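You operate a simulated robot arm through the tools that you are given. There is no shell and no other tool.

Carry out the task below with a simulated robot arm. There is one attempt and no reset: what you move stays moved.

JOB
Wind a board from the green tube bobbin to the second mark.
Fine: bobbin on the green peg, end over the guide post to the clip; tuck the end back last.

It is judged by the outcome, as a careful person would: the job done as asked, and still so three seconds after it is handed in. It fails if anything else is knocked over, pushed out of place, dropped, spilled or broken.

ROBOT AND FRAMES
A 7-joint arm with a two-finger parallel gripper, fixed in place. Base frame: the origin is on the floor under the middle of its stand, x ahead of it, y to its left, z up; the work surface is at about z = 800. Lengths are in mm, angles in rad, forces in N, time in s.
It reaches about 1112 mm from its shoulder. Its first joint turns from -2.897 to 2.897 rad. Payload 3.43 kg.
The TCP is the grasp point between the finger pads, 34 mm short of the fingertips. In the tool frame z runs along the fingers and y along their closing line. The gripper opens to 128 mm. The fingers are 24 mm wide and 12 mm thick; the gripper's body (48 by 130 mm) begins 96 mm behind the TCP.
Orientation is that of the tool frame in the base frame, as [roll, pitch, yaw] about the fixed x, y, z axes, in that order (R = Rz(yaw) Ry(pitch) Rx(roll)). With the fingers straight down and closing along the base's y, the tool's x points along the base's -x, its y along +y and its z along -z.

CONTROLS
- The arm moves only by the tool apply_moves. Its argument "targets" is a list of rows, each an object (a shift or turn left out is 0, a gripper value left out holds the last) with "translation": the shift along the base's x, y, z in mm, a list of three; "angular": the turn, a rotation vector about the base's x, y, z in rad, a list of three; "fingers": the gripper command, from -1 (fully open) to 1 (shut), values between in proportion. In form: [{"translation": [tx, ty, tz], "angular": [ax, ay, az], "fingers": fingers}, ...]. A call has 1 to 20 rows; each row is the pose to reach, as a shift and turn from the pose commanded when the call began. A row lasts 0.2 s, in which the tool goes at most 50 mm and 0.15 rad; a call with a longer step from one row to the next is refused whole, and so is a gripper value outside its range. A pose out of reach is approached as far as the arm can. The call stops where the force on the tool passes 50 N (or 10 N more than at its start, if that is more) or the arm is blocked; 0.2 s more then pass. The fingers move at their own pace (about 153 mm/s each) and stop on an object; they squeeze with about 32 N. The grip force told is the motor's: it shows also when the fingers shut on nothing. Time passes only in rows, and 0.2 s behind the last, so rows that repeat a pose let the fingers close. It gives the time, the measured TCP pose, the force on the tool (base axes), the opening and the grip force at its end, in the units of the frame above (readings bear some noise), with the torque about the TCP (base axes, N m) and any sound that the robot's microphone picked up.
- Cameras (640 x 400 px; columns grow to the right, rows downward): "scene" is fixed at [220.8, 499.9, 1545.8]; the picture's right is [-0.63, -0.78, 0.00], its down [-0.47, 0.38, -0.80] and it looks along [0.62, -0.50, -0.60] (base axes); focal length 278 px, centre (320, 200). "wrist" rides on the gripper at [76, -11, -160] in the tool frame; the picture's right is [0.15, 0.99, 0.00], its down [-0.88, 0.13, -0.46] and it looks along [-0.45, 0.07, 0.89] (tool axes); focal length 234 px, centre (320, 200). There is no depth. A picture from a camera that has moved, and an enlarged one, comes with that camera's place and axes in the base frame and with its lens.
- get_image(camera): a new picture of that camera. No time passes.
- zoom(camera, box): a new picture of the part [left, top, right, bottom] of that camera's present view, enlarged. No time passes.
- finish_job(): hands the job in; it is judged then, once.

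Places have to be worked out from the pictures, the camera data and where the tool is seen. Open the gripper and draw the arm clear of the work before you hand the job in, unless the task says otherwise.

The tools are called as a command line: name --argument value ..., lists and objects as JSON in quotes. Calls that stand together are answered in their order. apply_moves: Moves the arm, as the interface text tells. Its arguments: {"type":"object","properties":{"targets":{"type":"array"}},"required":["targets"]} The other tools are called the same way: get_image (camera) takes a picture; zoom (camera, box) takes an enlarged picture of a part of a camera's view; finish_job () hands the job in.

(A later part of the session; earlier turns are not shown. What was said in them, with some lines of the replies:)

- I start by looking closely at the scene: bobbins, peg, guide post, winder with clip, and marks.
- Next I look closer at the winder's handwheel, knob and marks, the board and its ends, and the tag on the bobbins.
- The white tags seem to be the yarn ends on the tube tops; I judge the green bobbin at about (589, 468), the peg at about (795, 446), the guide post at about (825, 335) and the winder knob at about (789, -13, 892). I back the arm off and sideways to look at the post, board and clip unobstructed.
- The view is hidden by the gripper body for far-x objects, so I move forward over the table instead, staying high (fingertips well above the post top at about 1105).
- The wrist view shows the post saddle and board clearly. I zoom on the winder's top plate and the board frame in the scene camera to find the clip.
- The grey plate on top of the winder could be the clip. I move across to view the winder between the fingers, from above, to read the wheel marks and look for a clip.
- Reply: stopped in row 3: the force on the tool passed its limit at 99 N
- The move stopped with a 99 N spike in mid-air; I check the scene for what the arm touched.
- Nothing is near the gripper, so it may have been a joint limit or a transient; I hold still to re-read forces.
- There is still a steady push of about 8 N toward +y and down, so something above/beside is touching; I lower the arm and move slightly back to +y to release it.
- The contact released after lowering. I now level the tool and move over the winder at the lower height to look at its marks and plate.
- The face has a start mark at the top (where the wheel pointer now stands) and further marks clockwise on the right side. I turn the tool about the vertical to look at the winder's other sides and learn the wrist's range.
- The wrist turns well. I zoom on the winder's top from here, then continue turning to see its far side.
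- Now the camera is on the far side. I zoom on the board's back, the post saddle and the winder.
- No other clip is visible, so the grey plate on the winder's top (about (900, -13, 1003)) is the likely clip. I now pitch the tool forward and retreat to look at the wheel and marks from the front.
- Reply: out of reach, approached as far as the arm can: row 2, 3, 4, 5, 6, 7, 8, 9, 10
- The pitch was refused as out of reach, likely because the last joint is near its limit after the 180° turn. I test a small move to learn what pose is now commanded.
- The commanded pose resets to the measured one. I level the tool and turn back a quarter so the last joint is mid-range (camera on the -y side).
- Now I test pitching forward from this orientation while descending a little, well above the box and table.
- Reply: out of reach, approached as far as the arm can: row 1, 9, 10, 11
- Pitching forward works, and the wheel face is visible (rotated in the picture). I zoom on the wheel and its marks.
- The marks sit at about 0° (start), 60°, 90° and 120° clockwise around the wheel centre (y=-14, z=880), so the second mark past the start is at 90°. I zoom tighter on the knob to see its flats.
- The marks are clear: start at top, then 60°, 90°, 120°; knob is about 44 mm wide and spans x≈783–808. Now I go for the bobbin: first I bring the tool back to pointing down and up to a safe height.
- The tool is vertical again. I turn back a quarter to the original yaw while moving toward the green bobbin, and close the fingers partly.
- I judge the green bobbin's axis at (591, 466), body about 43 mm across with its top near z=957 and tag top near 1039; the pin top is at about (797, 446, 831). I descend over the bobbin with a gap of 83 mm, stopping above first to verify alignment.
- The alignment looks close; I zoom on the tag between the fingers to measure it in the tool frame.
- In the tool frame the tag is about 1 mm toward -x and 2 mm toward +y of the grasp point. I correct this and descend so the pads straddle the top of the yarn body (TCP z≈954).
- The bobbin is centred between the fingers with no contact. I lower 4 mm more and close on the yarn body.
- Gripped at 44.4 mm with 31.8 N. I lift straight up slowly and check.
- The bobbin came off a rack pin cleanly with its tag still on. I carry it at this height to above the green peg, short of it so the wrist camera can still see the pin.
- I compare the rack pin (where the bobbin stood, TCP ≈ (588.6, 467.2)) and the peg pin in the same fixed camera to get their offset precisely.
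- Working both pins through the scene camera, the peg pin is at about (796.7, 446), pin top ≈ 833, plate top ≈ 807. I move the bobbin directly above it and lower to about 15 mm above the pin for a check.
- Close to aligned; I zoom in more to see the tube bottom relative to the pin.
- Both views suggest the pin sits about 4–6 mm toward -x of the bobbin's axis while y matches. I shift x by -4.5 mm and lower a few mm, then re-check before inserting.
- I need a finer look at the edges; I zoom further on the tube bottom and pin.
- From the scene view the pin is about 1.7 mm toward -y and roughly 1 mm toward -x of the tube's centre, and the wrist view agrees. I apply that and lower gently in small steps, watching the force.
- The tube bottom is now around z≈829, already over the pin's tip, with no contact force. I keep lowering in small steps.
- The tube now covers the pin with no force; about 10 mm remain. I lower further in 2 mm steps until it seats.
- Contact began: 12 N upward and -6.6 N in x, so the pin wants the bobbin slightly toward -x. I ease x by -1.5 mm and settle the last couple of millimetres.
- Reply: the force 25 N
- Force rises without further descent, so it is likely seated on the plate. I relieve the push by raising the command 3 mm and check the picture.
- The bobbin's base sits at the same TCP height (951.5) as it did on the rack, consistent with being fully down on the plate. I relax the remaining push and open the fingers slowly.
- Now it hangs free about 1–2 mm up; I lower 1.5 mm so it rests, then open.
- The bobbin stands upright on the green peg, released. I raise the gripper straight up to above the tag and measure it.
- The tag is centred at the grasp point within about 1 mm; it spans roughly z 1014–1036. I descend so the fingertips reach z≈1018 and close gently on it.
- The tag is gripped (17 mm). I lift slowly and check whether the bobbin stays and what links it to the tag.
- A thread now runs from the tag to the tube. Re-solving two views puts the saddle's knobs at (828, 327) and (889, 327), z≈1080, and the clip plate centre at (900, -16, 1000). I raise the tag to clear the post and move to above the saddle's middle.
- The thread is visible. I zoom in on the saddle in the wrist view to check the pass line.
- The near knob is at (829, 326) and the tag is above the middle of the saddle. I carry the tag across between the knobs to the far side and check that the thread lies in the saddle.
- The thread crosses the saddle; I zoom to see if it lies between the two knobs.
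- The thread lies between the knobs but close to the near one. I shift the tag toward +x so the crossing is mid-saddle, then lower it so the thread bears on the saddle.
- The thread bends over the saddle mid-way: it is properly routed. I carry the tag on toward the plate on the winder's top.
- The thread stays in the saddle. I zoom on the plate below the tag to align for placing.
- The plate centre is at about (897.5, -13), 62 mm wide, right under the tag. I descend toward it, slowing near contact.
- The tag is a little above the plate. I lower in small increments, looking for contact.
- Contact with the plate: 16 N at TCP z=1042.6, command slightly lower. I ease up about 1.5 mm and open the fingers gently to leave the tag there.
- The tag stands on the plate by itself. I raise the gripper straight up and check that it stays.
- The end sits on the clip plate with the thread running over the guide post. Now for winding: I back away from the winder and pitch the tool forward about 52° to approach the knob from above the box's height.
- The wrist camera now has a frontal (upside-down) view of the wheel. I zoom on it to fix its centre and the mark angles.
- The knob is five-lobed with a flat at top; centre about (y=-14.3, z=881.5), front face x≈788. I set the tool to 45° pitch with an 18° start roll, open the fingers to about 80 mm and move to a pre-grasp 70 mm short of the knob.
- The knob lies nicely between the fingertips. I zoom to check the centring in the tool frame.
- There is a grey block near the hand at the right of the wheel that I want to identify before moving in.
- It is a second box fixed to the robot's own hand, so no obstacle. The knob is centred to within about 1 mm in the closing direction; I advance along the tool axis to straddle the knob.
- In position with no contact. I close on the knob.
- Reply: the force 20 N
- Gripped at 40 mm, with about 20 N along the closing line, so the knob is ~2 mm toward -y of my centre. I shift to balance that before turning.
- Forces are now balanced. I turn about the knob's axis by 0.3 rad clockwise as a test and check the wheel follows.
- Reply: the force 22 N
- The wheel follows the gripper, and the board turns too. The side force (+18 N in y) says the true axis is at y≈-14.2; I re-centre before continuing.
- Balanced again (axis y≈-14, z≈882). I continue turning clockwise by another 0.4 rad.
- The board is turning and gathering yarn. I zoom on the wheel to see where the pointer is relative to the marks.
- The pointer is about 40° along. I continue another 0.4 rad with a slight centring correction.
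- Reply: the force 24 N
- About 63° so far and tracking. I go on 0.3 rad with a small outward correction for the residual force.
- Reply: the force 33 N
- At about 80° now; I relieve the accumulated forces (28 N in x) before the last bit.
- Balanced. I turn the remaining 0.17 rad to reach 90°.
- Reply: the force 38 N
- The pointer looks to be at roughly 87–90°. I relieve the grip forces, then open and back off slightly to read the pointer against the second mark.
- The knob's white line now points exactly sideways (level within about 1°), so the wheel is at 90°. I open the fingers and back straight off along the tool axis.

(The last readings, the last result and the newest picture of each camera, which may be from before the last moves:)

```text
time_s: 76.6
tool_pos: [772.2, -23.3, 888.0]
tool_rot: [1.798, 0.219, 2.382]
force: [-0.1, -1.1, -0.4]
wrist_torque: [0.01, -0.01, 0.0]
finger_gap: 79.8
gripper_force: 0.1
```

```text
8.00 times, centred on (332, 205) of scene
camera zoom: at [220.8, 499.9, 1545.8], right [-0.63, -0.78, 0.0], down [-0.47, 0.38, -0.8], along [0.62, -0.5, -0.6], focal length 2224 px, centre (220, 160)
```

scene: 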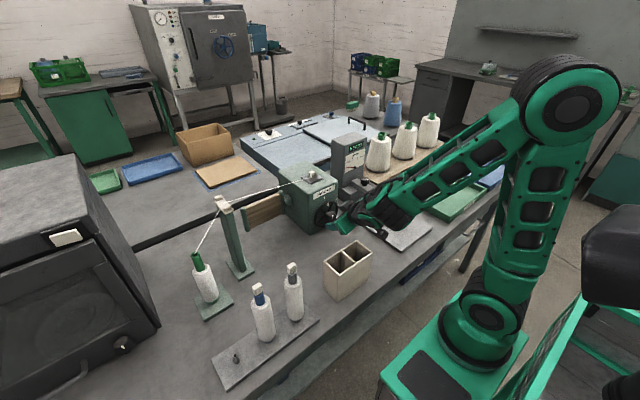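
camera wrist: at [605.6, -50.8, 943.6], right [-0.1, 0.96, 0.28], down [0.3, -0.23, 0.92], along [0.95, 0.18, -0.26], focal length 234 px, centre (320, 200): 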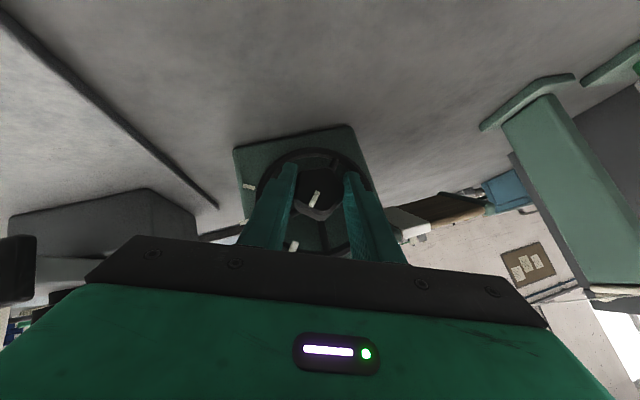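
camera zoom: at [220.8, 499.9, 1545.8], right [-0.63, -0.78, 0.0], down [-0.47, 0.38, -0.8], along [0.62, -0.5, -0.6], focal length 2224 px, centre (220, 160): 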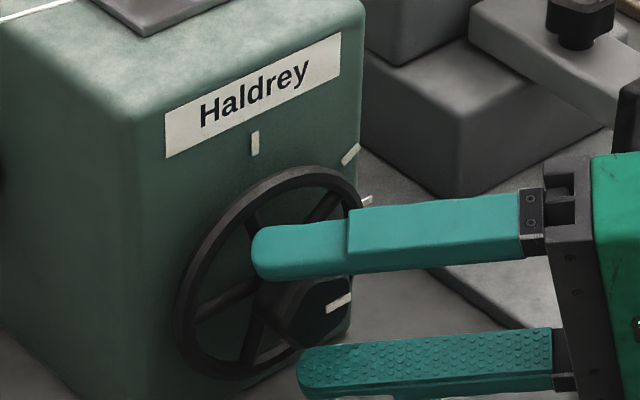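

Released with no movement visible. I back off along the tool axis to get a clear view of the pointer and marks.

apply_moves --targets '[{"translation": [-10, -9.5, 3]}, {"translation": [-28, -26.6, 8.7]}, {"translation": [-49, -47, 15]}, {"translation": [-70, -67, 22]}, {"translation": [-70, -67, 22]}]'

zoom --camera "wrist" --box '[200, 80, 440, 260]'

zoom --camera "scene" --box '[300, 170, 360, 235]'

```text
time_s: 77.8
tool_pos: [702.0, -91.7, 908.8]
tool_rot: [1.799, 0.221, 2.385]
force: [0.0, -0.2, 0.0]
wrist_torque: [-0.02, 0.0, 0.01]
finger_gap: 79.8
gripper_force: 0.1
```

```text
2.22 times, centred on (320, 170) of wrist
camera zoom: at [535.8, -152.3, 917.5], right [-0.1, 0.41, 0.91], down [0.3, -0.86, 0.42], along [0.95, 0.32, -0.04], focal length 520 px, centre (320, 267)
```

zoom: 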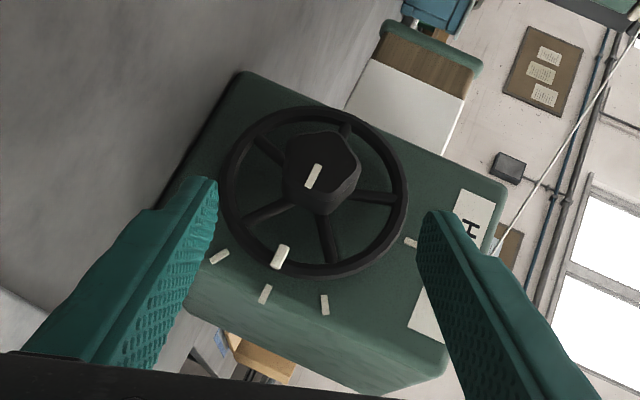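

```text
6.15 times, centred on (330, 202) of scene
camera zoom: at [220.8, 499.9, 1545.8], right [-0.63, -0.78, 0.0], down [-0.47, 0.38, -0.8], along [0.62, -0.5, -0.6], focal length 1711 px, centre (258, 185)
```

zoom: 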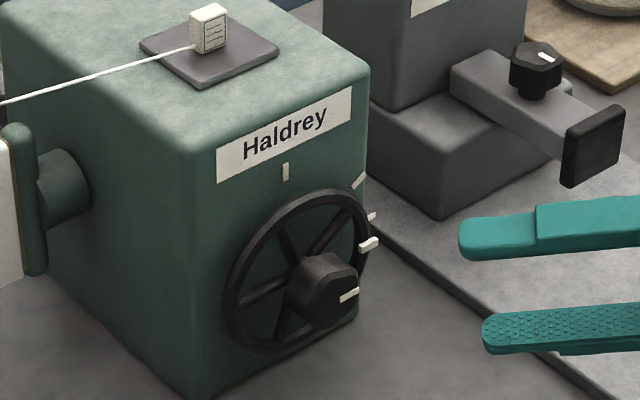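

Measured against the marks, the pointer is at about 89°, the second mark at 90°: aligned. The board shows wound yarn. I now raise the arm clear, undoing the roll first.

apply_moves --targets '[{"translation": [-10, 0, 15], "angular": [-0.14, 0, 0]}, {"translation": [-20, 5, 35], "angular": [-0.28, 0, 0]}, {"translation": [-30, 12, 60], "angular": [-0.42, 0, 0]}, {"translation": [-35, 20, 85], "angular": [-0.56, 0, 0]}, {"translation": [-40, 30, 110], "angular": [-0.7, 0, 0]}, {"translation": [-40, 40, 135], "angular": [-0.84, 0, 0]}, {"translation": [-40, 50, 155], "angular": [-0.98, 0, 0]}, {"translation": [-40, 60, 175], "angular": [-1.12, 0, 0]}, {"translation": [-40, 70, 195], "angular": [-1.257, 0, 0]}, {"translation": [-40, 75, 210], "angular": [-1.257, 0, 0]}]'

get_image --camera "scene"

```text
time_s: 80.0
tool_pos: [662.5, -14.7, 1118.4]
tool_rot: [-3.137, 0.784, -3.141]
force: [-0.6, 0.2, -1.0]
wrist_torque: [-0.02, 0.01, -0.03]
finger_gap: 80.1
gripper_force: 0.0
out of reach, approached as far as the arm can: row 1, 2, 3, 4, 5
```

```text
taken
```

scene: 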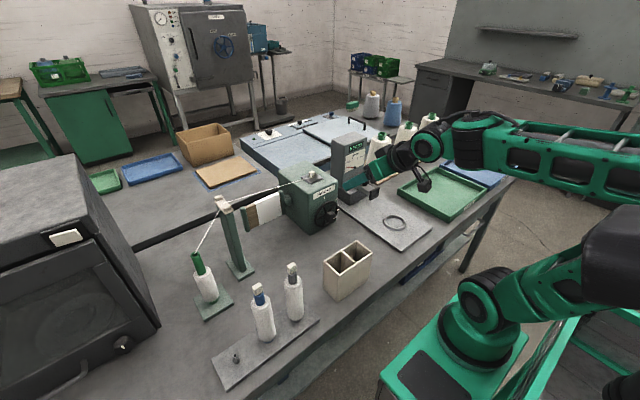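

The arm is clear. I check the wheel, board, clip and thread now.

zoom --camera "scene" --box '[180, 150, 350, 270]'

get_image --camera "wrist"

zoom --camera "wrist" --box '[250, 60, 390, 180]'

```text
3.33 times, centred on (265, 210) of scene
camera zoom: at [220.8, 499.9, 1545.8], right [-0.63, -0.78, 0.0], down [-0.47, 0.38, -0.8], along [0.62, -0.5, -0.6], focal length 927 px, centre (503, 167)
```

zoom: 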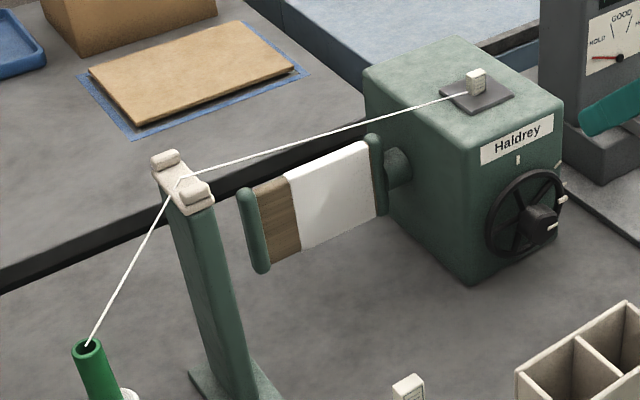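

```text
taken
camera wrist: at [495.2, -26.2, 1178.5], right [-0.1, 0.99, -0.11], down [0.3, 0.13, 0.94], along [0.95, 0.07, -0.31], focal length 234 px, centre (320, 200)
```

wrist: 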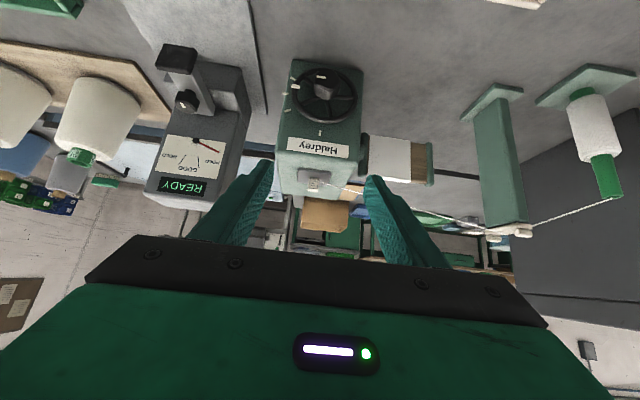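

```text
3.33 times, centred on (320, 120) of wrist
camera zoom: at [495.2, -26.2, 1178.5], right [-0.1, 0.99, -0.11], down [0.3, 0.13, 0.94], along [0.95, 0.07, -0.31], focal length 781 px, centre (320, 467)
```

zoom: 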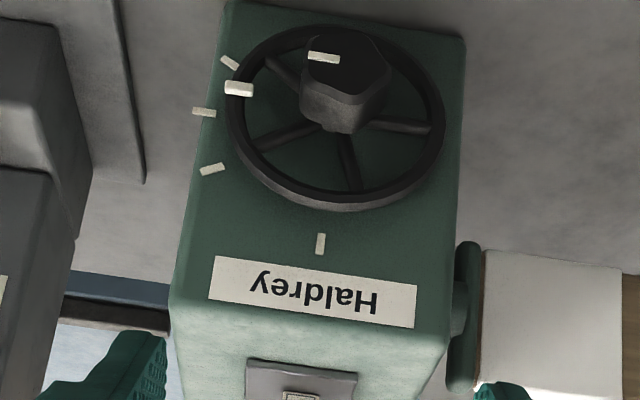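

Pointer and second mark coincide at 90° from this view as well, and about two thirds of the board is covered. Now I return the tool to vertical and go back over the tag on the clip plate.

apply_moves --targets '[{"translation": [10, 0, 10], "angular": [0, 0.14, 0]}, {"translation": [25, 0, 20], "angular": [0, 0.28, 0]}, {"translation": [45, 0, 30], "angular": [0, 0.42, 0]}, {"translation": [70, 0, 35], "angular": [0, 0.56, 0]}, {"translation": [100, 0, 35], "angular": [0, 0.7, 0]}, {"translation": [130, 0, 35], "angular": [0, 0.785, 0]}, {"translation": [165, 0, 35], "angular": [0, 0.785, 0]}, {"translation": [200, 0, 35], "angular": [0, 0.785, 0], "fingers": 0.2}, {"translation": [232, 0, 35], "angular": [0, 0.785, 0], "fingers": 0.2}, {"translation": [235, 1, 35], "angular": [0, 0.785, 0]}, {"translation": [235, 1, 35], "angular": [0, 0.785, 0]}]'

get_image --camera "wrist"

zoom --camera "wrist" --box '[250, 80, 400, 220]'

```text
time_s: 82.4
tool_pos: [898.3, -14.9, 1154.5]
tool_rot: [-3.14, 0.0, -3.141]
force: [-0.1, 0.2, 0.2]
wrist_torque: [0.01, 0.03, 0.0]
finger_gap: 51.3
gripper_force: 0.0
```

```text
taken
camera wrist: at [822.2, -26.1, 1313.9], right [-0.15, 0.99, 0.0], down [0.88, 0.13, 0.45], along [0.45, 0.06, -0.89], focal length 234 px, centre (320, 200)
```

wrist: 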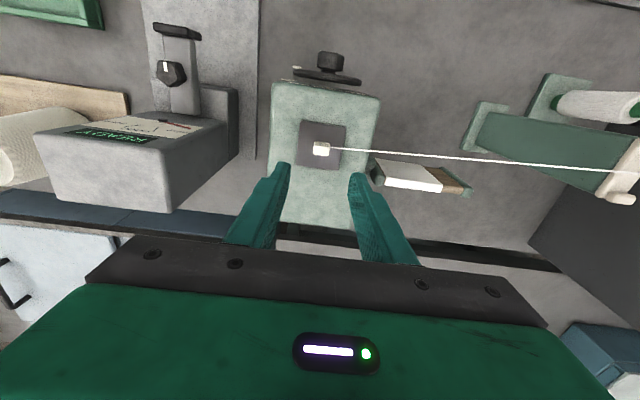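

```text
2.86 times, centred on (325, 150) of wrist
camera zoom: at [822.2, -26.1, 1313.9], right [-0.15, 0.99, 0.0], down [0.88, 0.13, 0.45], along [0.45, 0.06, -0.89], focal length 669 px, centre (306, 343)
```

zoom: 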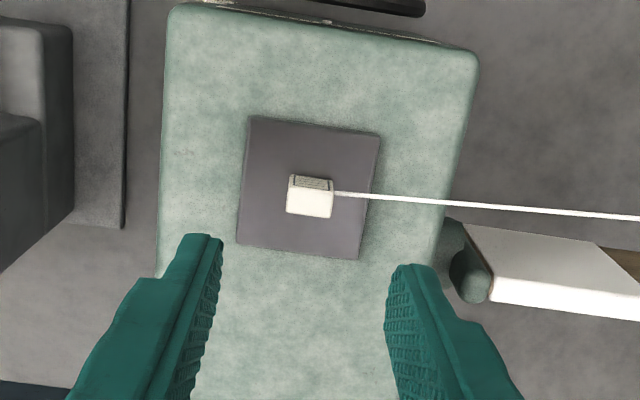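

The tag is about 2.5 mm toward +x and +y of my grasp point. I correct and descend with the fingers 51 mm apart.

apply_moves --targets '[{"translation": [2, 2.5, -30]}, {"translation": [2, 2.5, -60]}, {"translation": [2, 2.5, -85]}, {"translation": [2, 2.5, -102]}, {"translation": [2, 2.5, -111]}, {"translation": [2, 2.5, -111]}]'

zoom --camera "scene" --box '[285, 140, 335, 190]'

zoom --camera "wrist" --box '[250, 100, 400, 240]'

```text
time_s: 83.8
tool_pos: [899.0, -9.8, 1042.6]
tool_rot: [-3.138, -0.002, 3.141]
force: [-0.4, -0.1, -0.4]
wrist_torque: [0.01, -0.03, 0.0]
finger_gap: 51.2
gripper_force: 0.0
```

```text
8.00 times, centred on (310, 165) of scene
camera zoom: at [220.8, 499.9, 1545.8], right [-0.63, -0.78, 0.0], down [-0.47, 0.38, -0.8], along [0.62, -0.5, -0.6], focal length 2224 px, centre (400, 480)
```

zoom: 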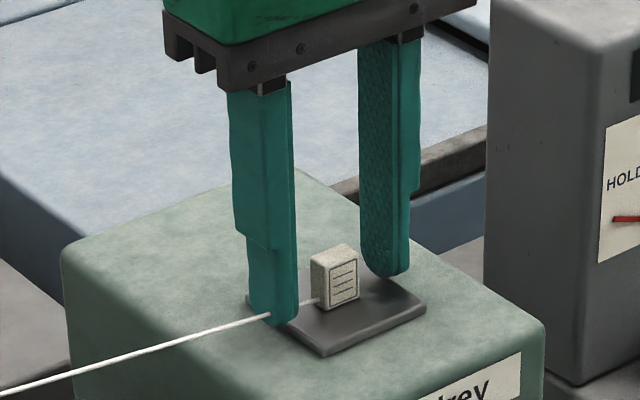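

```text
2.86 times, centred on (325, 170) of wrist
camera zoom: at [823.6, -22.6, 1202.3], right [-0.15, 0.99, 0.0], down [0.88, 0.13, 0.45], along [0.45, 0.06, -0.89], focal length 669 px, centre (306, 286)
```

zoom: 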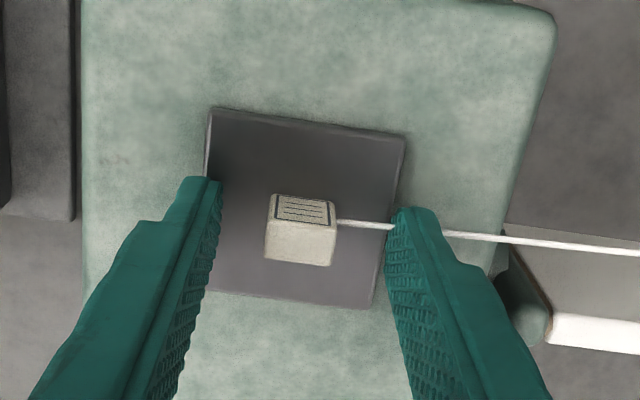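

The tag sits between the fingers within about 1–2 mm. I close on it and lift slowly.

apply_moves --targets '[{"translation": [0, -1, 0], "fingers": 0.4}, {"translation": [0, -1, 0], "fingers": 0.6}, {"translation": [0, -1, 0], "fingers": 1}, {"translation": [0, -1, 0], "fingers": 1}, {"translation": [0, -1, 0], "fingers": 1}]'

apply_moves --targets '[{"translation": [0, 0, 4]}, {"translation": [0, 0, 12]}, {"translation": [0, 0, 30]}, {"translation": [0, 0, 30]}]'

zoom --camera "scene" --box '[190, 130, 350, 250]'

```text
time_s: 85.0
tool_pos: [898.8, -12.0, 1042.7]
tool_rot: [-3.141, -0.001, 3.141]
force: [0.1, 0.4, -0.1]
wrist_torque: [0.01, -0.02, 0.0]
finger_gap: 16.8
gripper_force: 32.2
```

```text
time_s: 86.0
tool_pos: [899.3, -13.8, 1072.1]
tool_rot: [-3.141, -0.004, -3.141]
force: [0.4, -0.1, -0.8]
wrist_torque: [-0.01, 0.01, -0.01]
finger_gap: 16.8
gripper_force: 31.9
```

```text
3.33 times, centred on (270, 190) of scene
camera zoom: at [220.8, 499.9, 1545.8], right [-0.63, -0.78, 0.0], down [-0.47, 0.38, -0.8], along [0.62, -0.5, -0.6], focal length 927 px, centre (487, 233)
```

zoom: 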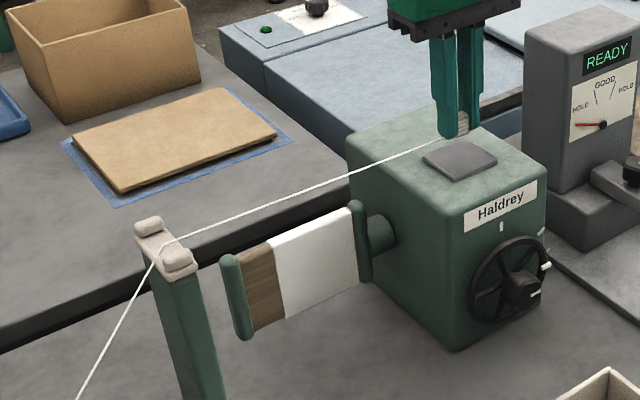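

The tag came up with the thread, and the board stays wound. Before returning it, I zoom on the empty tube top to measure its bore and position.

zoom --camera "scene" --box '[185, 245, 215, 275]'

zoom --camera "scene" --box '[180, 240, 230, 320]'

```text
13.33 times, centred on (200, 260) of scene
camera zoom: at [220.8, 499.9, 1545.8], right [-0.63, -0.78, 0.0], down [-0.47, 0.38, -0.8], along [0.62, -0.5, -0.6], focal length 3707 px, centre (1920, -600)
```

zoom: 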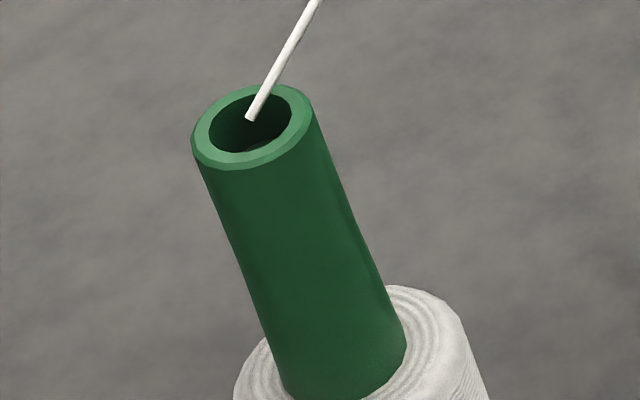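

```text
5.00 times, centred on (205, 280) of scene
camera zoom: at [220.8, 499.9, 1545.8], right [-0.63, -0.78, 0.0], down [-0.47, 0.38, -0.8], along [0.62, -0.5, -0.6], focal length 1390 px, centre (895, -200)
```

zoom: 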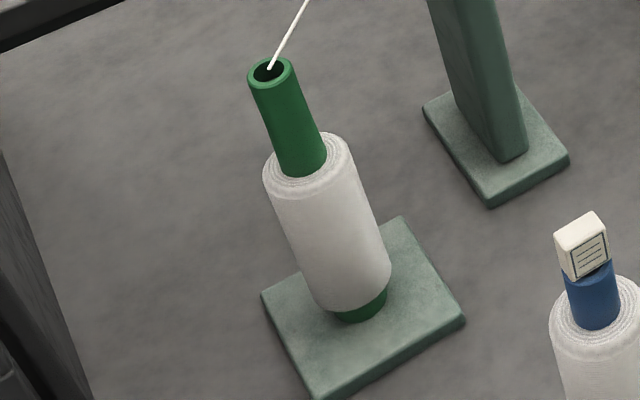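

The bore is about 17 mm with a 24 mm rim, and the tag (17×11 mm) will rest across it as before. I carry the tag back the way it came, first to beyond the board, then up over the saddle.

apply_moves --targets '[{"translation": [3, 20, 30]}, {"translation": [6, 60, 48]}, {"translation": [9, 105, 50]}, {"translation": [12, 150, 50]}, {"translation": [13, 195, 55]}, {"translation": [12, 230, 75]}, {"translation": [2, 262, 92]}, {"translation": [-12, 295, 92]}, {"translation": [-28, 325, 92]}, {"translation": [-40, 348, 92]}, {"translation": [-40, 348, 92]}]'

zoom --camera "scene" --box '[170, 150, 290, 290]'

```text
time_s: 88.4
tool_pos: [860.7, 336.5, 1165.6]
tool_rot: [-3.14, -0.002, 3.141]
force: [-0.3, -1.0, -0.1]
wrist_torque: [0.01, 0.0, -0.01]
finger_gap: 16.8
gripper_force: 32.0
```

```text
2.86 times, centred on (230, 220) of scene
camera zoom: at [220.8, 499.9, 1545.8], right [-0.63, -0.78, 0.0], down [-0.47, 0.38, -0.8], along [0.62, -0.5, -0.6], focal length 794 px, centre (577, 143)
```

zoom: 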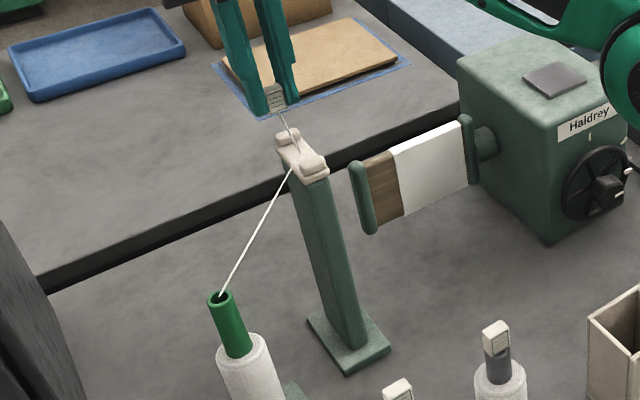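

The thread still lies over the saddle while the tag hangs above it. I continue back toward the bobbin.

apply_moves --targets '[{"translation": [-10, 18, 0]}, {"translation": [-28, 45, 0]}, {"translation": [-46, 72, 0]}, {"translation": [-60, 95, 0]}, {"translation": [-69, 108.7, 0]}, {"translation": [-69, 108.7, 0]}]'

zoom --camera "scene" --box '[160, 170, 280, 310]'

get_image --camera "wrist"

```text
time_s: 89.8
tool_pos: [792.7, 446.6, 1167.8]
tool_rot: [3.139, 0.005, 3.138]
force: [-13.2, 34.7, -1.8]
wrist_torque: [-6.38, -2.72, -2.96]
finger_gap: 16.8
gripper_force: 31.8
```

```text
2.86 times, centred on (220, 240) of scene
camera zoom: at [220.8, 499.9, 1545.8], right [-0.63, -0.78, 0.0], down [-0.47, 0.38, -0.8], along [0.62, -0.5, -0.6], focal length 794 px, centre (606, 86)
```

zoom: 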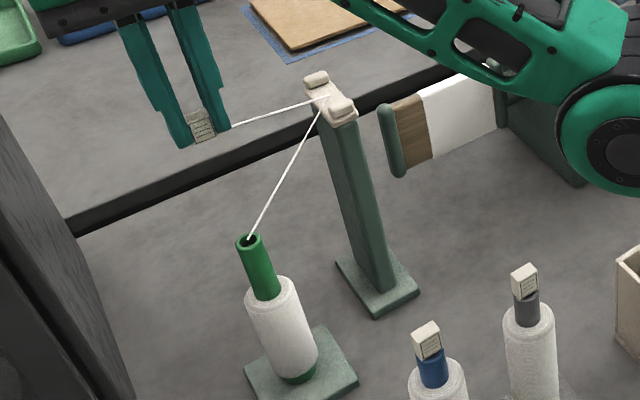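

```text
taken
camera wrist: at [717.1, 434.0, 1327.6], right [-0.14, 0.99, 0.0], down [0.88, 0.13, 0.46], along [0.45, 0.07, -0.89], focal length 234 px, centre (320, 200)
```

wrist: 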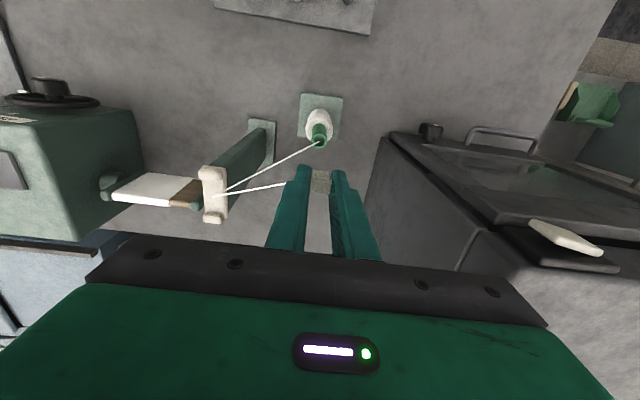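

There is a 35 N side force with a torque that places a contact around the wrist camera, likely against the robot's own forearm. I look at the arm's posture.

get_image --camera "scene"

zoom --camera "scene" --box '[120, 40, 320, 240]'

```text
taken
```

scene: 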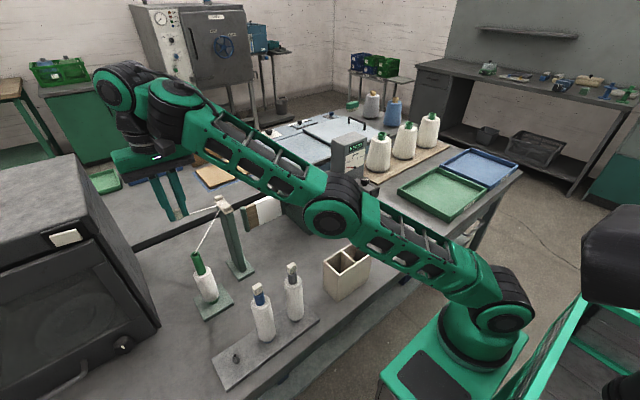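

```text
2.00 times, centred on (220, 140) of scene
camera zoom: at [220.8, 499.9, 1545.8], right [-0.63, -0.78, 0.0], down [-0.47, 0.38, -0.8], along [0.62, -0.5, -0.6], focal length 556 px, centre (520, 320)
```

zoom: 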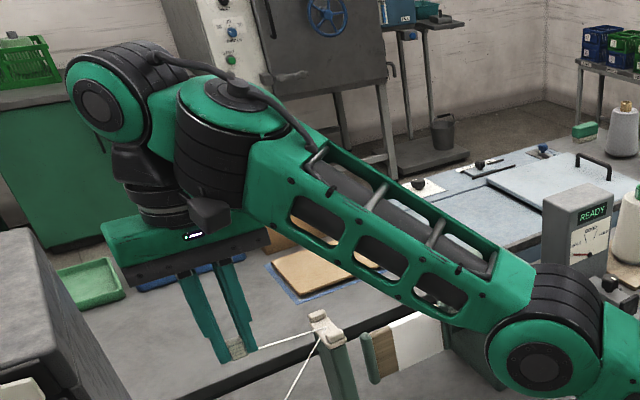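

The elbow has dropped compared with before, and the forearm presses on the camera housing from the -y side. I turn the tool about the vertical so the camera swings away from the forearm.

apply_moves --targets '[{"translation": [0, 0, 0], "angular": [0, 0, -0.1]}, {"translation": [0, 0, 0], "angular": [0, 0, -0.2]}, {"translation": [0, 0, 0], "angular": [0, 0, -0.3]}, {"translation": [0, 0, 0], "angular": [0, 0, -0.3]}]'

```text
time_s: 90.8
tool_pos: [792.9, 446.0, 1168.2]
tool_rot: [3.139, 0.0, 2.841]
force: [-1.0, 0.3, -0.5]
wrist_torque: [0.01, -0.03, -0.01]
finger_gap: 16.7
gripper_force: 31.5
```

The contact is gone. I descend in steps, watching forces.

apply_moves --targets '[{"translation": [0, 0, -15]}, {"translation": [0, 0, -30]}, {"translation": [0, 0, -45]}, {"translation": [0, 0, -45]}]'

get_image --camera "scene"

```text
time_s: 91.8
tool_pos: [791.0, 444.9, 1120.9]
tool_rot: [-3.141, -0.001, 2.842]
force: [-0.4, -0.3, -0.1]
wrist_torque: [-0.02, 0.0, -0.02]
finger_gap: 16.8
gripper_force: 31.6
```

```text
taken
```

scene: 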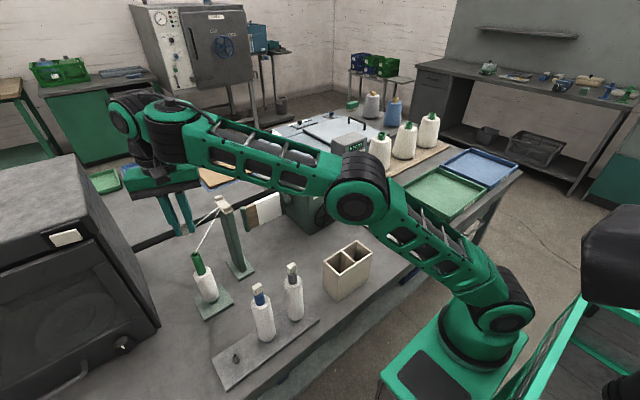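

Descending raised the elbow, giving clearance. I turn the tool back to its original yaw so the tag returns in its original orientation, checking the force.

apply_moves --targets '[{"translation": [0, 0, -5], "angular": [0, 0, 0.1]}, {"translation": [0, 0, -10], "angular": [0, 0, 0.2]}, {"translation": [0, 0, -15], "angular": [0, 0, 0.299]}, {"translation": [0, 0, -15], "angular": [0, 0, 0.299]}]'

zoom --camera "wrist" --box '[240, 100, 400, 240]'

zoom --camera "scene" --box '[165, 180, 265, 300]'

```text
time_s: 92.8
tool_pos: [791.0, 444.3, 1105.9]
tool_rot: [-3.14, -0.003, 3.142]
force: [0.1, 0.9, -0.2]
wrist_torque: [0.02, -0.02, -0.01]
finger_gap: 16.8
gripper_force: 32.5
```

```text
2.86 times, centred on (320, 170) of wrist
camera zoom: at [715.4, 432.4, 1265.0], right [-0.15, 0.99, 0.0], down [0.88, 0.13, 0.45], along [0.45, 0.07, -0.89], focal length 669 px, centre (320, 286)
```

zoom: 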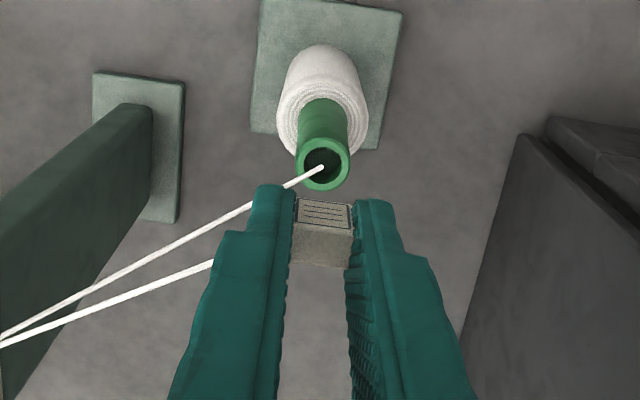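

```text
3.33 times, centred on (215, 240) of scene
camera zoom: at [220.8, 499.9, 1545.8], right [-0.63, -0.78, 0.0], down [-0.47, 0.38, -0.8], along [0.62, -0.5, -0.6], focal length 927 px, centre (670, 67)
```

zoom: 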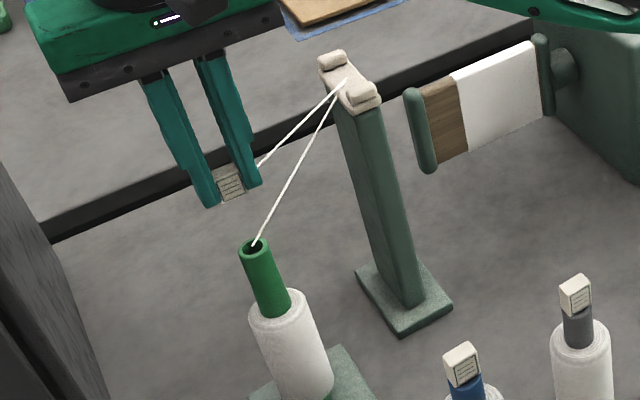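

At the original yaw there is no contact. In the wrist frame the tube centre is about 0.5 mm (-x) and 0.9 mm (+y) from the tag; I correct that and descend to just above the tube.

apply_moves --targets '[{"translation": [-0.5, 0.9, -15]}, {"translation": [-0.5, 0.9, -30]}, {"translation": [-0.5, 0.9, -42]}, {"translation": [-0.5, 0.9, -48]}, {"translation": [-0.5, 0.9, -48]}]'

zoom --camera "scene" --box '[180, 235, 220, 275]'

zoom --camera "wrist" --box '[270, 120, 370, 220]'

```text
time_s: 94.0
tool_pos: [789.4, 445.2, 1058.0]
tool_rot: [-3.141, -0.001, 3.142]
force: [-0.2, 0.0, -0.4]
wrist_torque: [0.01, -0.01, 0.0]
finger_gap: 17.0
gripper_force: 31.5
```

```text
10.00 times, centred on (200, 255) of scene
camera zoom: at [220.8, 499.9, 1545.8], right [-0.63, -0.78, 0.0], down [-0.47, 0.38, -0.8], along [0.62, -0.5, -0.6], focal length 2780 px, centre (1520, -350)
```

zoom: 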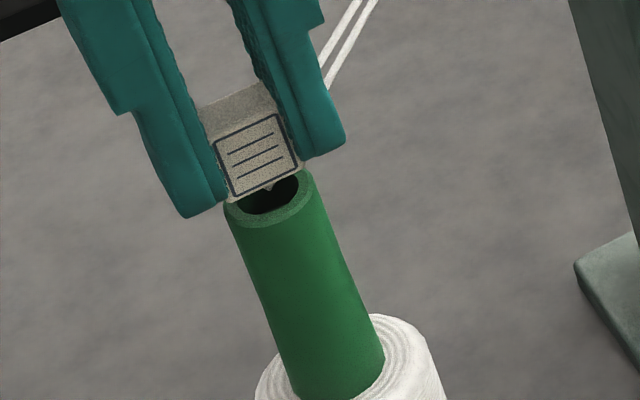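

```text
4.00 times, centred on (320, 170) of wrist
camera zoom: at [714.3, 433.5, 1217.3], right [-0.15, 0.99, 0.0], down [0.88, 0.13, 0.45], along [0.45, 0.06, -0.89], focal length 937 px, centre (320, 320)
```

zoom: 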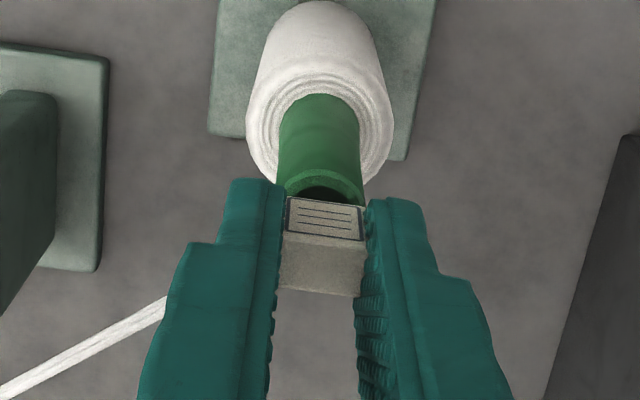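

Aligned over the tube with a few millimetres left. I lower gently to contact.

apply_moves --targets '[{"translation": [0, 0, -2]}, {"translation": [0, 0, -4]}, {"translation": [0, 0, -5]}, {"translation": [0, 0, -5]}]'

zoom --camera "scene" --box '[180, 235, 220, 275]'

```text
time_s: 95.0
tool_pos: [789.6, 445.3, 1052.7]
tool_rot: [-3.138, -0.003, 3.141]
force: [-0.4, 0.6, -0.5]
wrist_torque: [0.05, 0.04, 0.0]
finger_gap: 16.9
gripper_force: 31.8
```

```text
10.00 times, centred on (200, 255) of scene
camera zoom: at [220.8, 499.9, 1545.8], right [-0.63, -0.78, 0.0], down [-0.47, 0.38, -0.8], along [0.62, -0.5, -0.6], focal length 2780 px, centre (1520, -350)
```

zoom: 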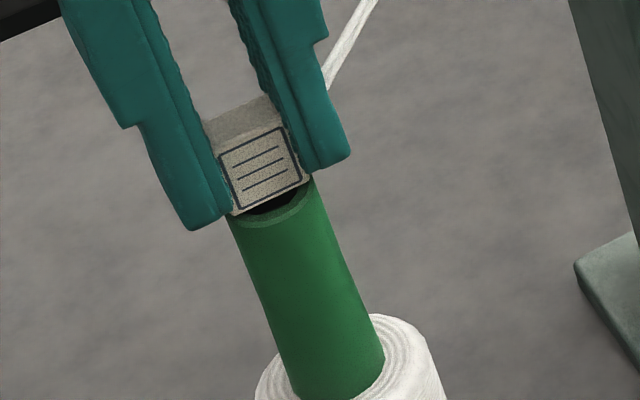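

apply_moves --targets '[{"translation": [0, 0, -1]}, {"translation": [0, 0, -2]}, {"translation": [0, 0, -2]}]'

```text
time_s: 95.8
tool_pos: [790.7, 444.4, 1050.1]
tool_rot: [-3.139, 0.0, -3.141]
force: [-0.3, 0.2, 0.7]
wrist_torque: [0.01, -0.03, 0.01]
finger_gap: 16.7
gripper_force: 32.1
```

No contact force yet; I look again and continue in 1 mm steps.

zoom --camera "scene" --box '[180, 235, 220, 275]'

apply_moves --targets '[{"translation": [0, 0, -1]}, {"translation": [0, 0, -2]}, {"translation": [0, 0, -2]}]'

zoom --camera "scene" --box '[180, 235, 220, 275]'

```text
10.00 times, centred on (200, 255) of scene
camera zoom: at [220.8, 499.9, 1545.8], right [-0.63, -0.78, 0.0], down [-0.47, 0.38, -0.8], along [0.62, -0.5, -0.6], focal length 2780 px, centre (1520, -350)
```

zoom: 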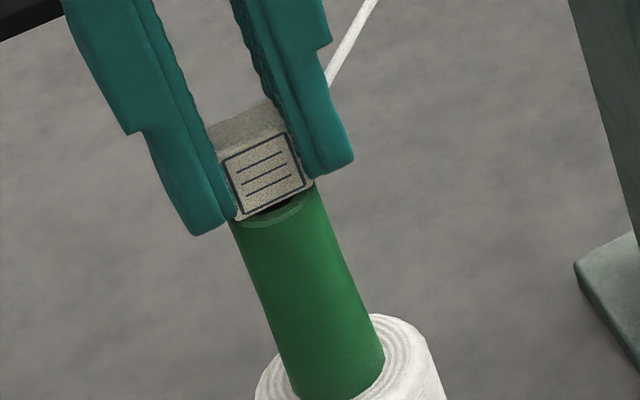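

```text
time_s: 96.6
tool_pos: [789.4, 444.6, 1049.2]
tool_rot: [-3.141, -0.001, -3.141]
force: [1.1, 0.3, 13.8]
wrist_torque: [0.03, -0.04, 0.0]
finger_gap: 16.9
gripper_force: 32.1
```

```text
10.00 times, centred on (200, 255) of scene
camera zoom: at [220.8, 499.9, 1545.8], right [-0.63, -0.78, 0.0], down [-0.47, 0.38, -0.8], along [0.62, -0.5, -0.6], focal length 2780 px, centre (1520, -350)
```

zoom: 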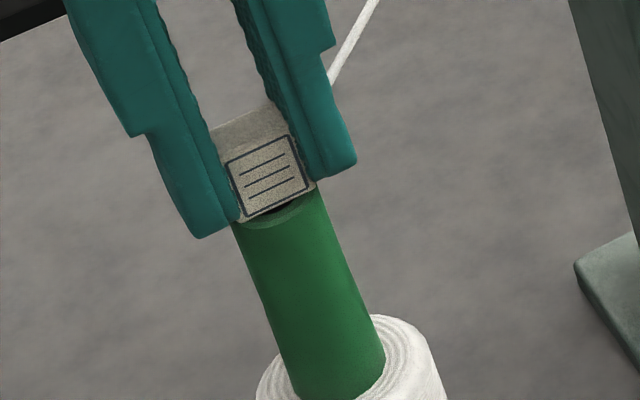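

Contact at 13.8 N: the tag is seated on the tube. I ease up 1 mm and open gently.

apply_moves --targets '[{"translation": [0, 0, 1]}, {"translation": [0, 0, 1], "fingers": 0.7}, {"translation": [0, 0, 1], "fingers": 0.6}, {"translation": [0, 0, 1], "fingers": 0.4}, {"translation": [0, 0, 1], "fingers": 0.4}]'

zoom --camera "scene" --box '[180, 235, 220, 275]'

zoom --camera "wrist" --box '[270, 120, 370, 220]'

```text
time_s: 97.8
tool_pos: [789.0, 445.0, 1049.3]
tool_rot: [-3.14, -0.003, -3.141]
force: [-0.4, 0.1, 0.2]
wrist_torque: [0.03, 0.01, -0.02]
finger_gap: 38.4
gripper_force: 0.1
```

```text
10.00 times, centred on (200, 255) of scene
camera zoom: at [220.8, 499.9, 1545.8], right [-0.63, -0.78, 0.0], down [-0.47, 0.38, -0.8], along [0.62, -0.5, -0.6], focal length 2780 px, centre (1520, -350)
```

zoom: 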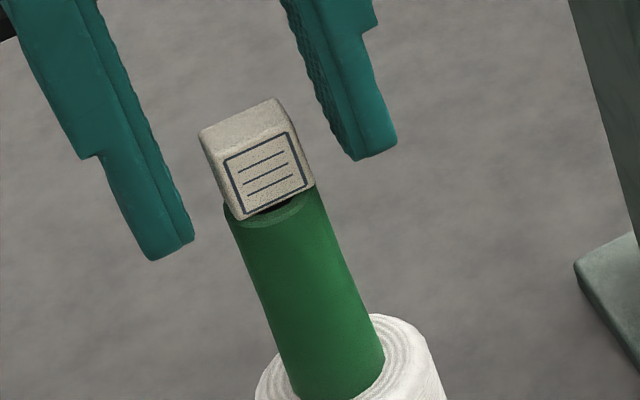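

```text
4.00 times, centred on (320, 170) of wrist
camera zoom: at [714.5, 433.1, 1209.1], right [-0.15, 0.99, 0.0], down [0.88, 0.13, 0.45], along [0.45, 0.06, -0.89], focal length 937 px, centre (320, 320)
```

zoom: 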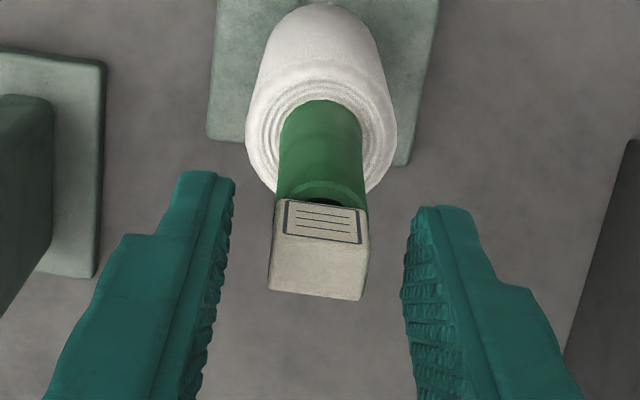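

The tag sits upright on the tube and the loose thread is gone, so the end is tucked back. I raise the gripper straight up, then draw back from the work.

apply_moves --targets '[{"translation": [0, 0, 10]}, {"translation": [0, 0, 30]}, {"translation": [0, 0, 55]}, {"translation": [-10, -5, 75]}, {"translation": [-40, -25, 90]}, {"translation": [-80, -55, 100]}, {"translation": [-80, -55, 100]}]'

get_image --camera "scene"

zoom --camera "scene" --box '[170, 230, 250, 320]'

```text
refused: row 6 steps farther than a row can; nothing moved
```

```text
taken
```

scene: 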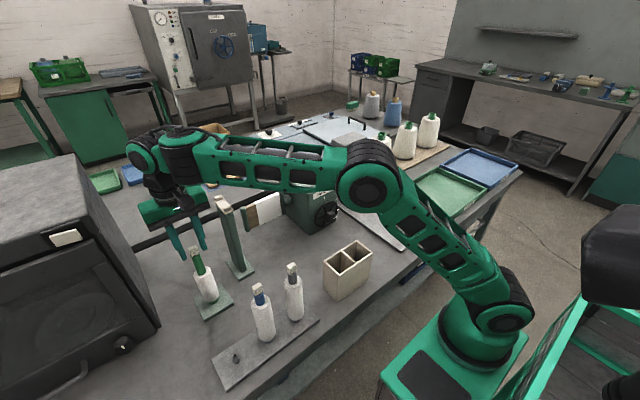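

```text
4.44 times, centred on (210, 275) of scene
camera zoom: at [220.8, 499.9, 1545.8], right [-0.63, -0.78, 0.0], down [-0.47, 0.38, -0.8], along [0.62, -0.5, -0.6], focal length 1236 px, centre (809, -133)
```

zoom: 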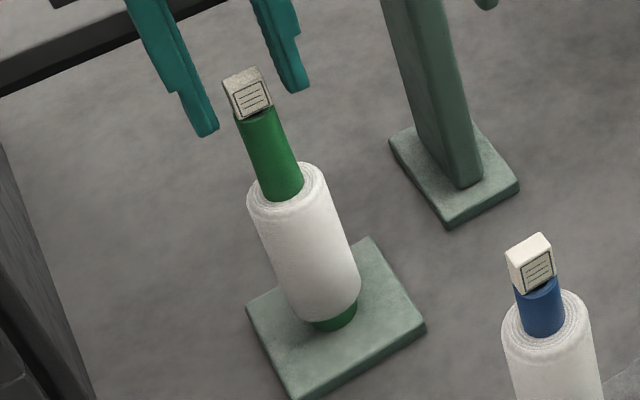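

That call was refused for too long a step and nothing moved; I repeat it with shorter steps, rising straight up first.

apply_moves --targets '[{"translation": [0, 0, 10]}, {"translation": [0, 0, 30]}, {"translation": [0, 0, 55]}, {"translation": [-10, -5, 75]}, {"translation": [-35, -20, 85]}, {"translation": [-65, -40, 90]}, {"translation": [-95, -60, 95]}, {"translation": [-95, -60, 95]}]'

zoom --camera "scene" --box '[170, 230, 250, 320]'

```text
time_s: 99.6
tool_pos: [693.6, 384.9, 1144.7]
tool_rot: [-3.14, -0.001, 3.14]
force: [-0.2, -0.1, 0.0]
wrist_torque: [0.01, 0.0, 0.0]
finger_gap: 38.3
gripper_force: 0.1
```

```text
4.44 times, centred on (210, 275) of scene
camera zoom: at [220.8, 499.9, 1545.8], right [-0.63, -0.78, 0.0], down [-0.47, 0.38, -0.8], along [0.62, -0.5, -0.6], focal length 1236 px, centre (809, -133)
```

zoom: 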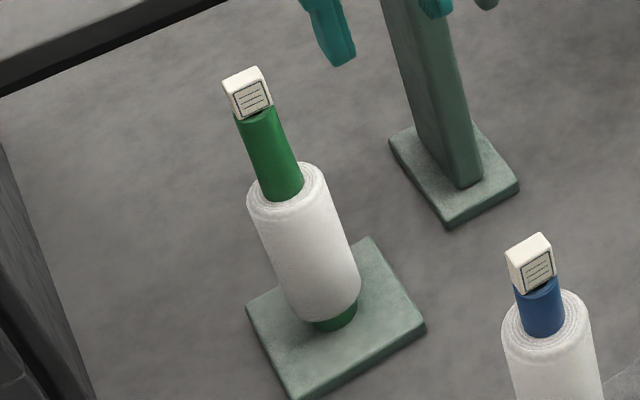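

The bobbin and tag are undisturbed. I draw the arm back to a neutral place and open the gripper.

apply_moves --targets '[{"translation": [-15, -30, 12]}, {"translation": [-32, -60, 26]}, {"translation": [-50, -92, 40]}, {"translation": [-68, -124, 54]}, {"translation": [-86, -156, 68]}, {"translation": [-104, -188, 82]}, {"translation": [-115, -215, 95], "fingers": -0.3}, {"translation": [-115, -240, 105], "fingers": -1}, {"translation": [-115, -240, 105], "fingers": -1}]'

get_image --camera "scene"

zoom --camera "scene" --box '[180, 150, 350, 270]'

zoom --camera "scene" --box '[170, 230, 390, 395]'

```text
time_s: 101.6
tool_pos: [578.8, 144.5, 1250.4]
tool_rot: [-3.139, -0.002, 3.141]
force: [0.6, -0.9, -0.7]
wrist_torque: [-0.01, 0.01, 0.02]
finger_gap: 128.2
gripper_force: 0.0
```

```text
taken
```

scene: 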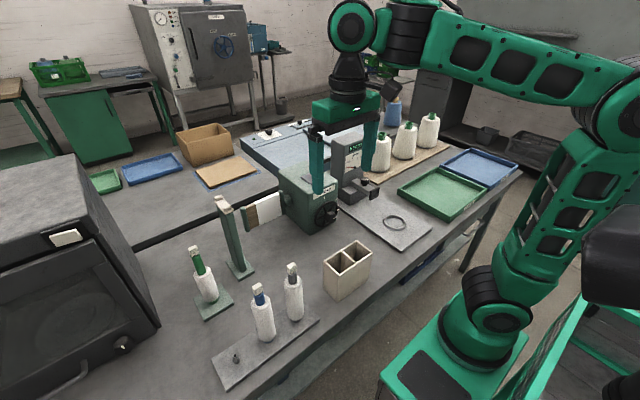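

```text
3.33 times, centred on (265, 210) of scene
camera zoom: at [220.8, 499.9, 1545.8], right [-0.63, -0.78, 0.0], down [-0.47, 0.38, -0.8], along [0.62, -0.5, -0.6], focal length 927 px, centre (503, 167)
```

zoom: 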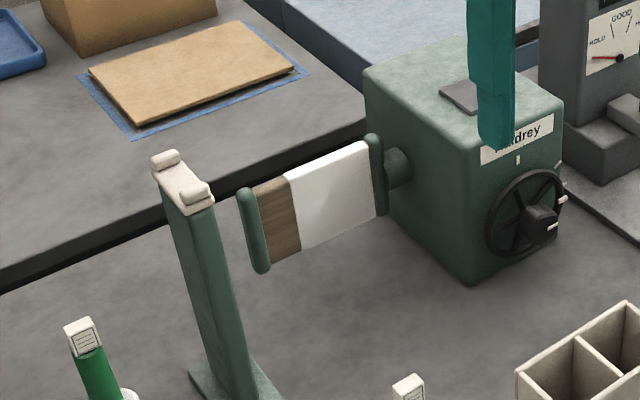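

```text
2.42 times, centred on (280, 312) of scene
camera zoom: at [220.8, 499.9, 1545.8], right [-0.63, -0.78, 0.0], down [-0.47, 0.38, -0.8], along [0.62, -0.5, -0.6], focal length 674 px, centre (417, -73)
```

zoom: 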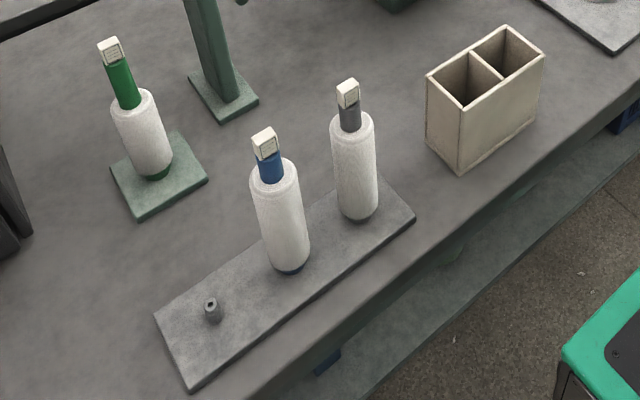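

Everything is in place: the green bobbin is on the peg with its end tucked back on the tube, and the wheel pointer is at the second mark. The board is wound, the other items are undisturbed, and the arm is clear with the gripper open, so I hand the job in.

finish_job

```text
The job is handed in.
```

The board is wound from the green tube bobbin to the second mark, and I've handed the job in.

- **Bobbin:** it stands on the green peg.
- **Winding:** I ran the end over the guide post to the grey plate on top of the winder. I took that plate to be the clip, since nothing else on the winder looked like one. Then I turned the wheel clockwise about 90°. The pointer lines up with the second mark to within about 1°, counting the top mark as the start position. The wound yarn covers about two thirds of the board.
- **End:** I tucked it back onto the top of the green tube last.

In my final pictures the other bobbins, the box and the rest of the bench look undisturbed. Twice during the moves the robot registered contact in mid-air: a 99 N spike early on, and about 35 N while I was returning the end. The second was most likely the wrist camera pressing on the robot's own forearm. I didn't find the cause of the first. I saw nothing on the bench get touched either time.

The arm is clear of the work with the gripper open.
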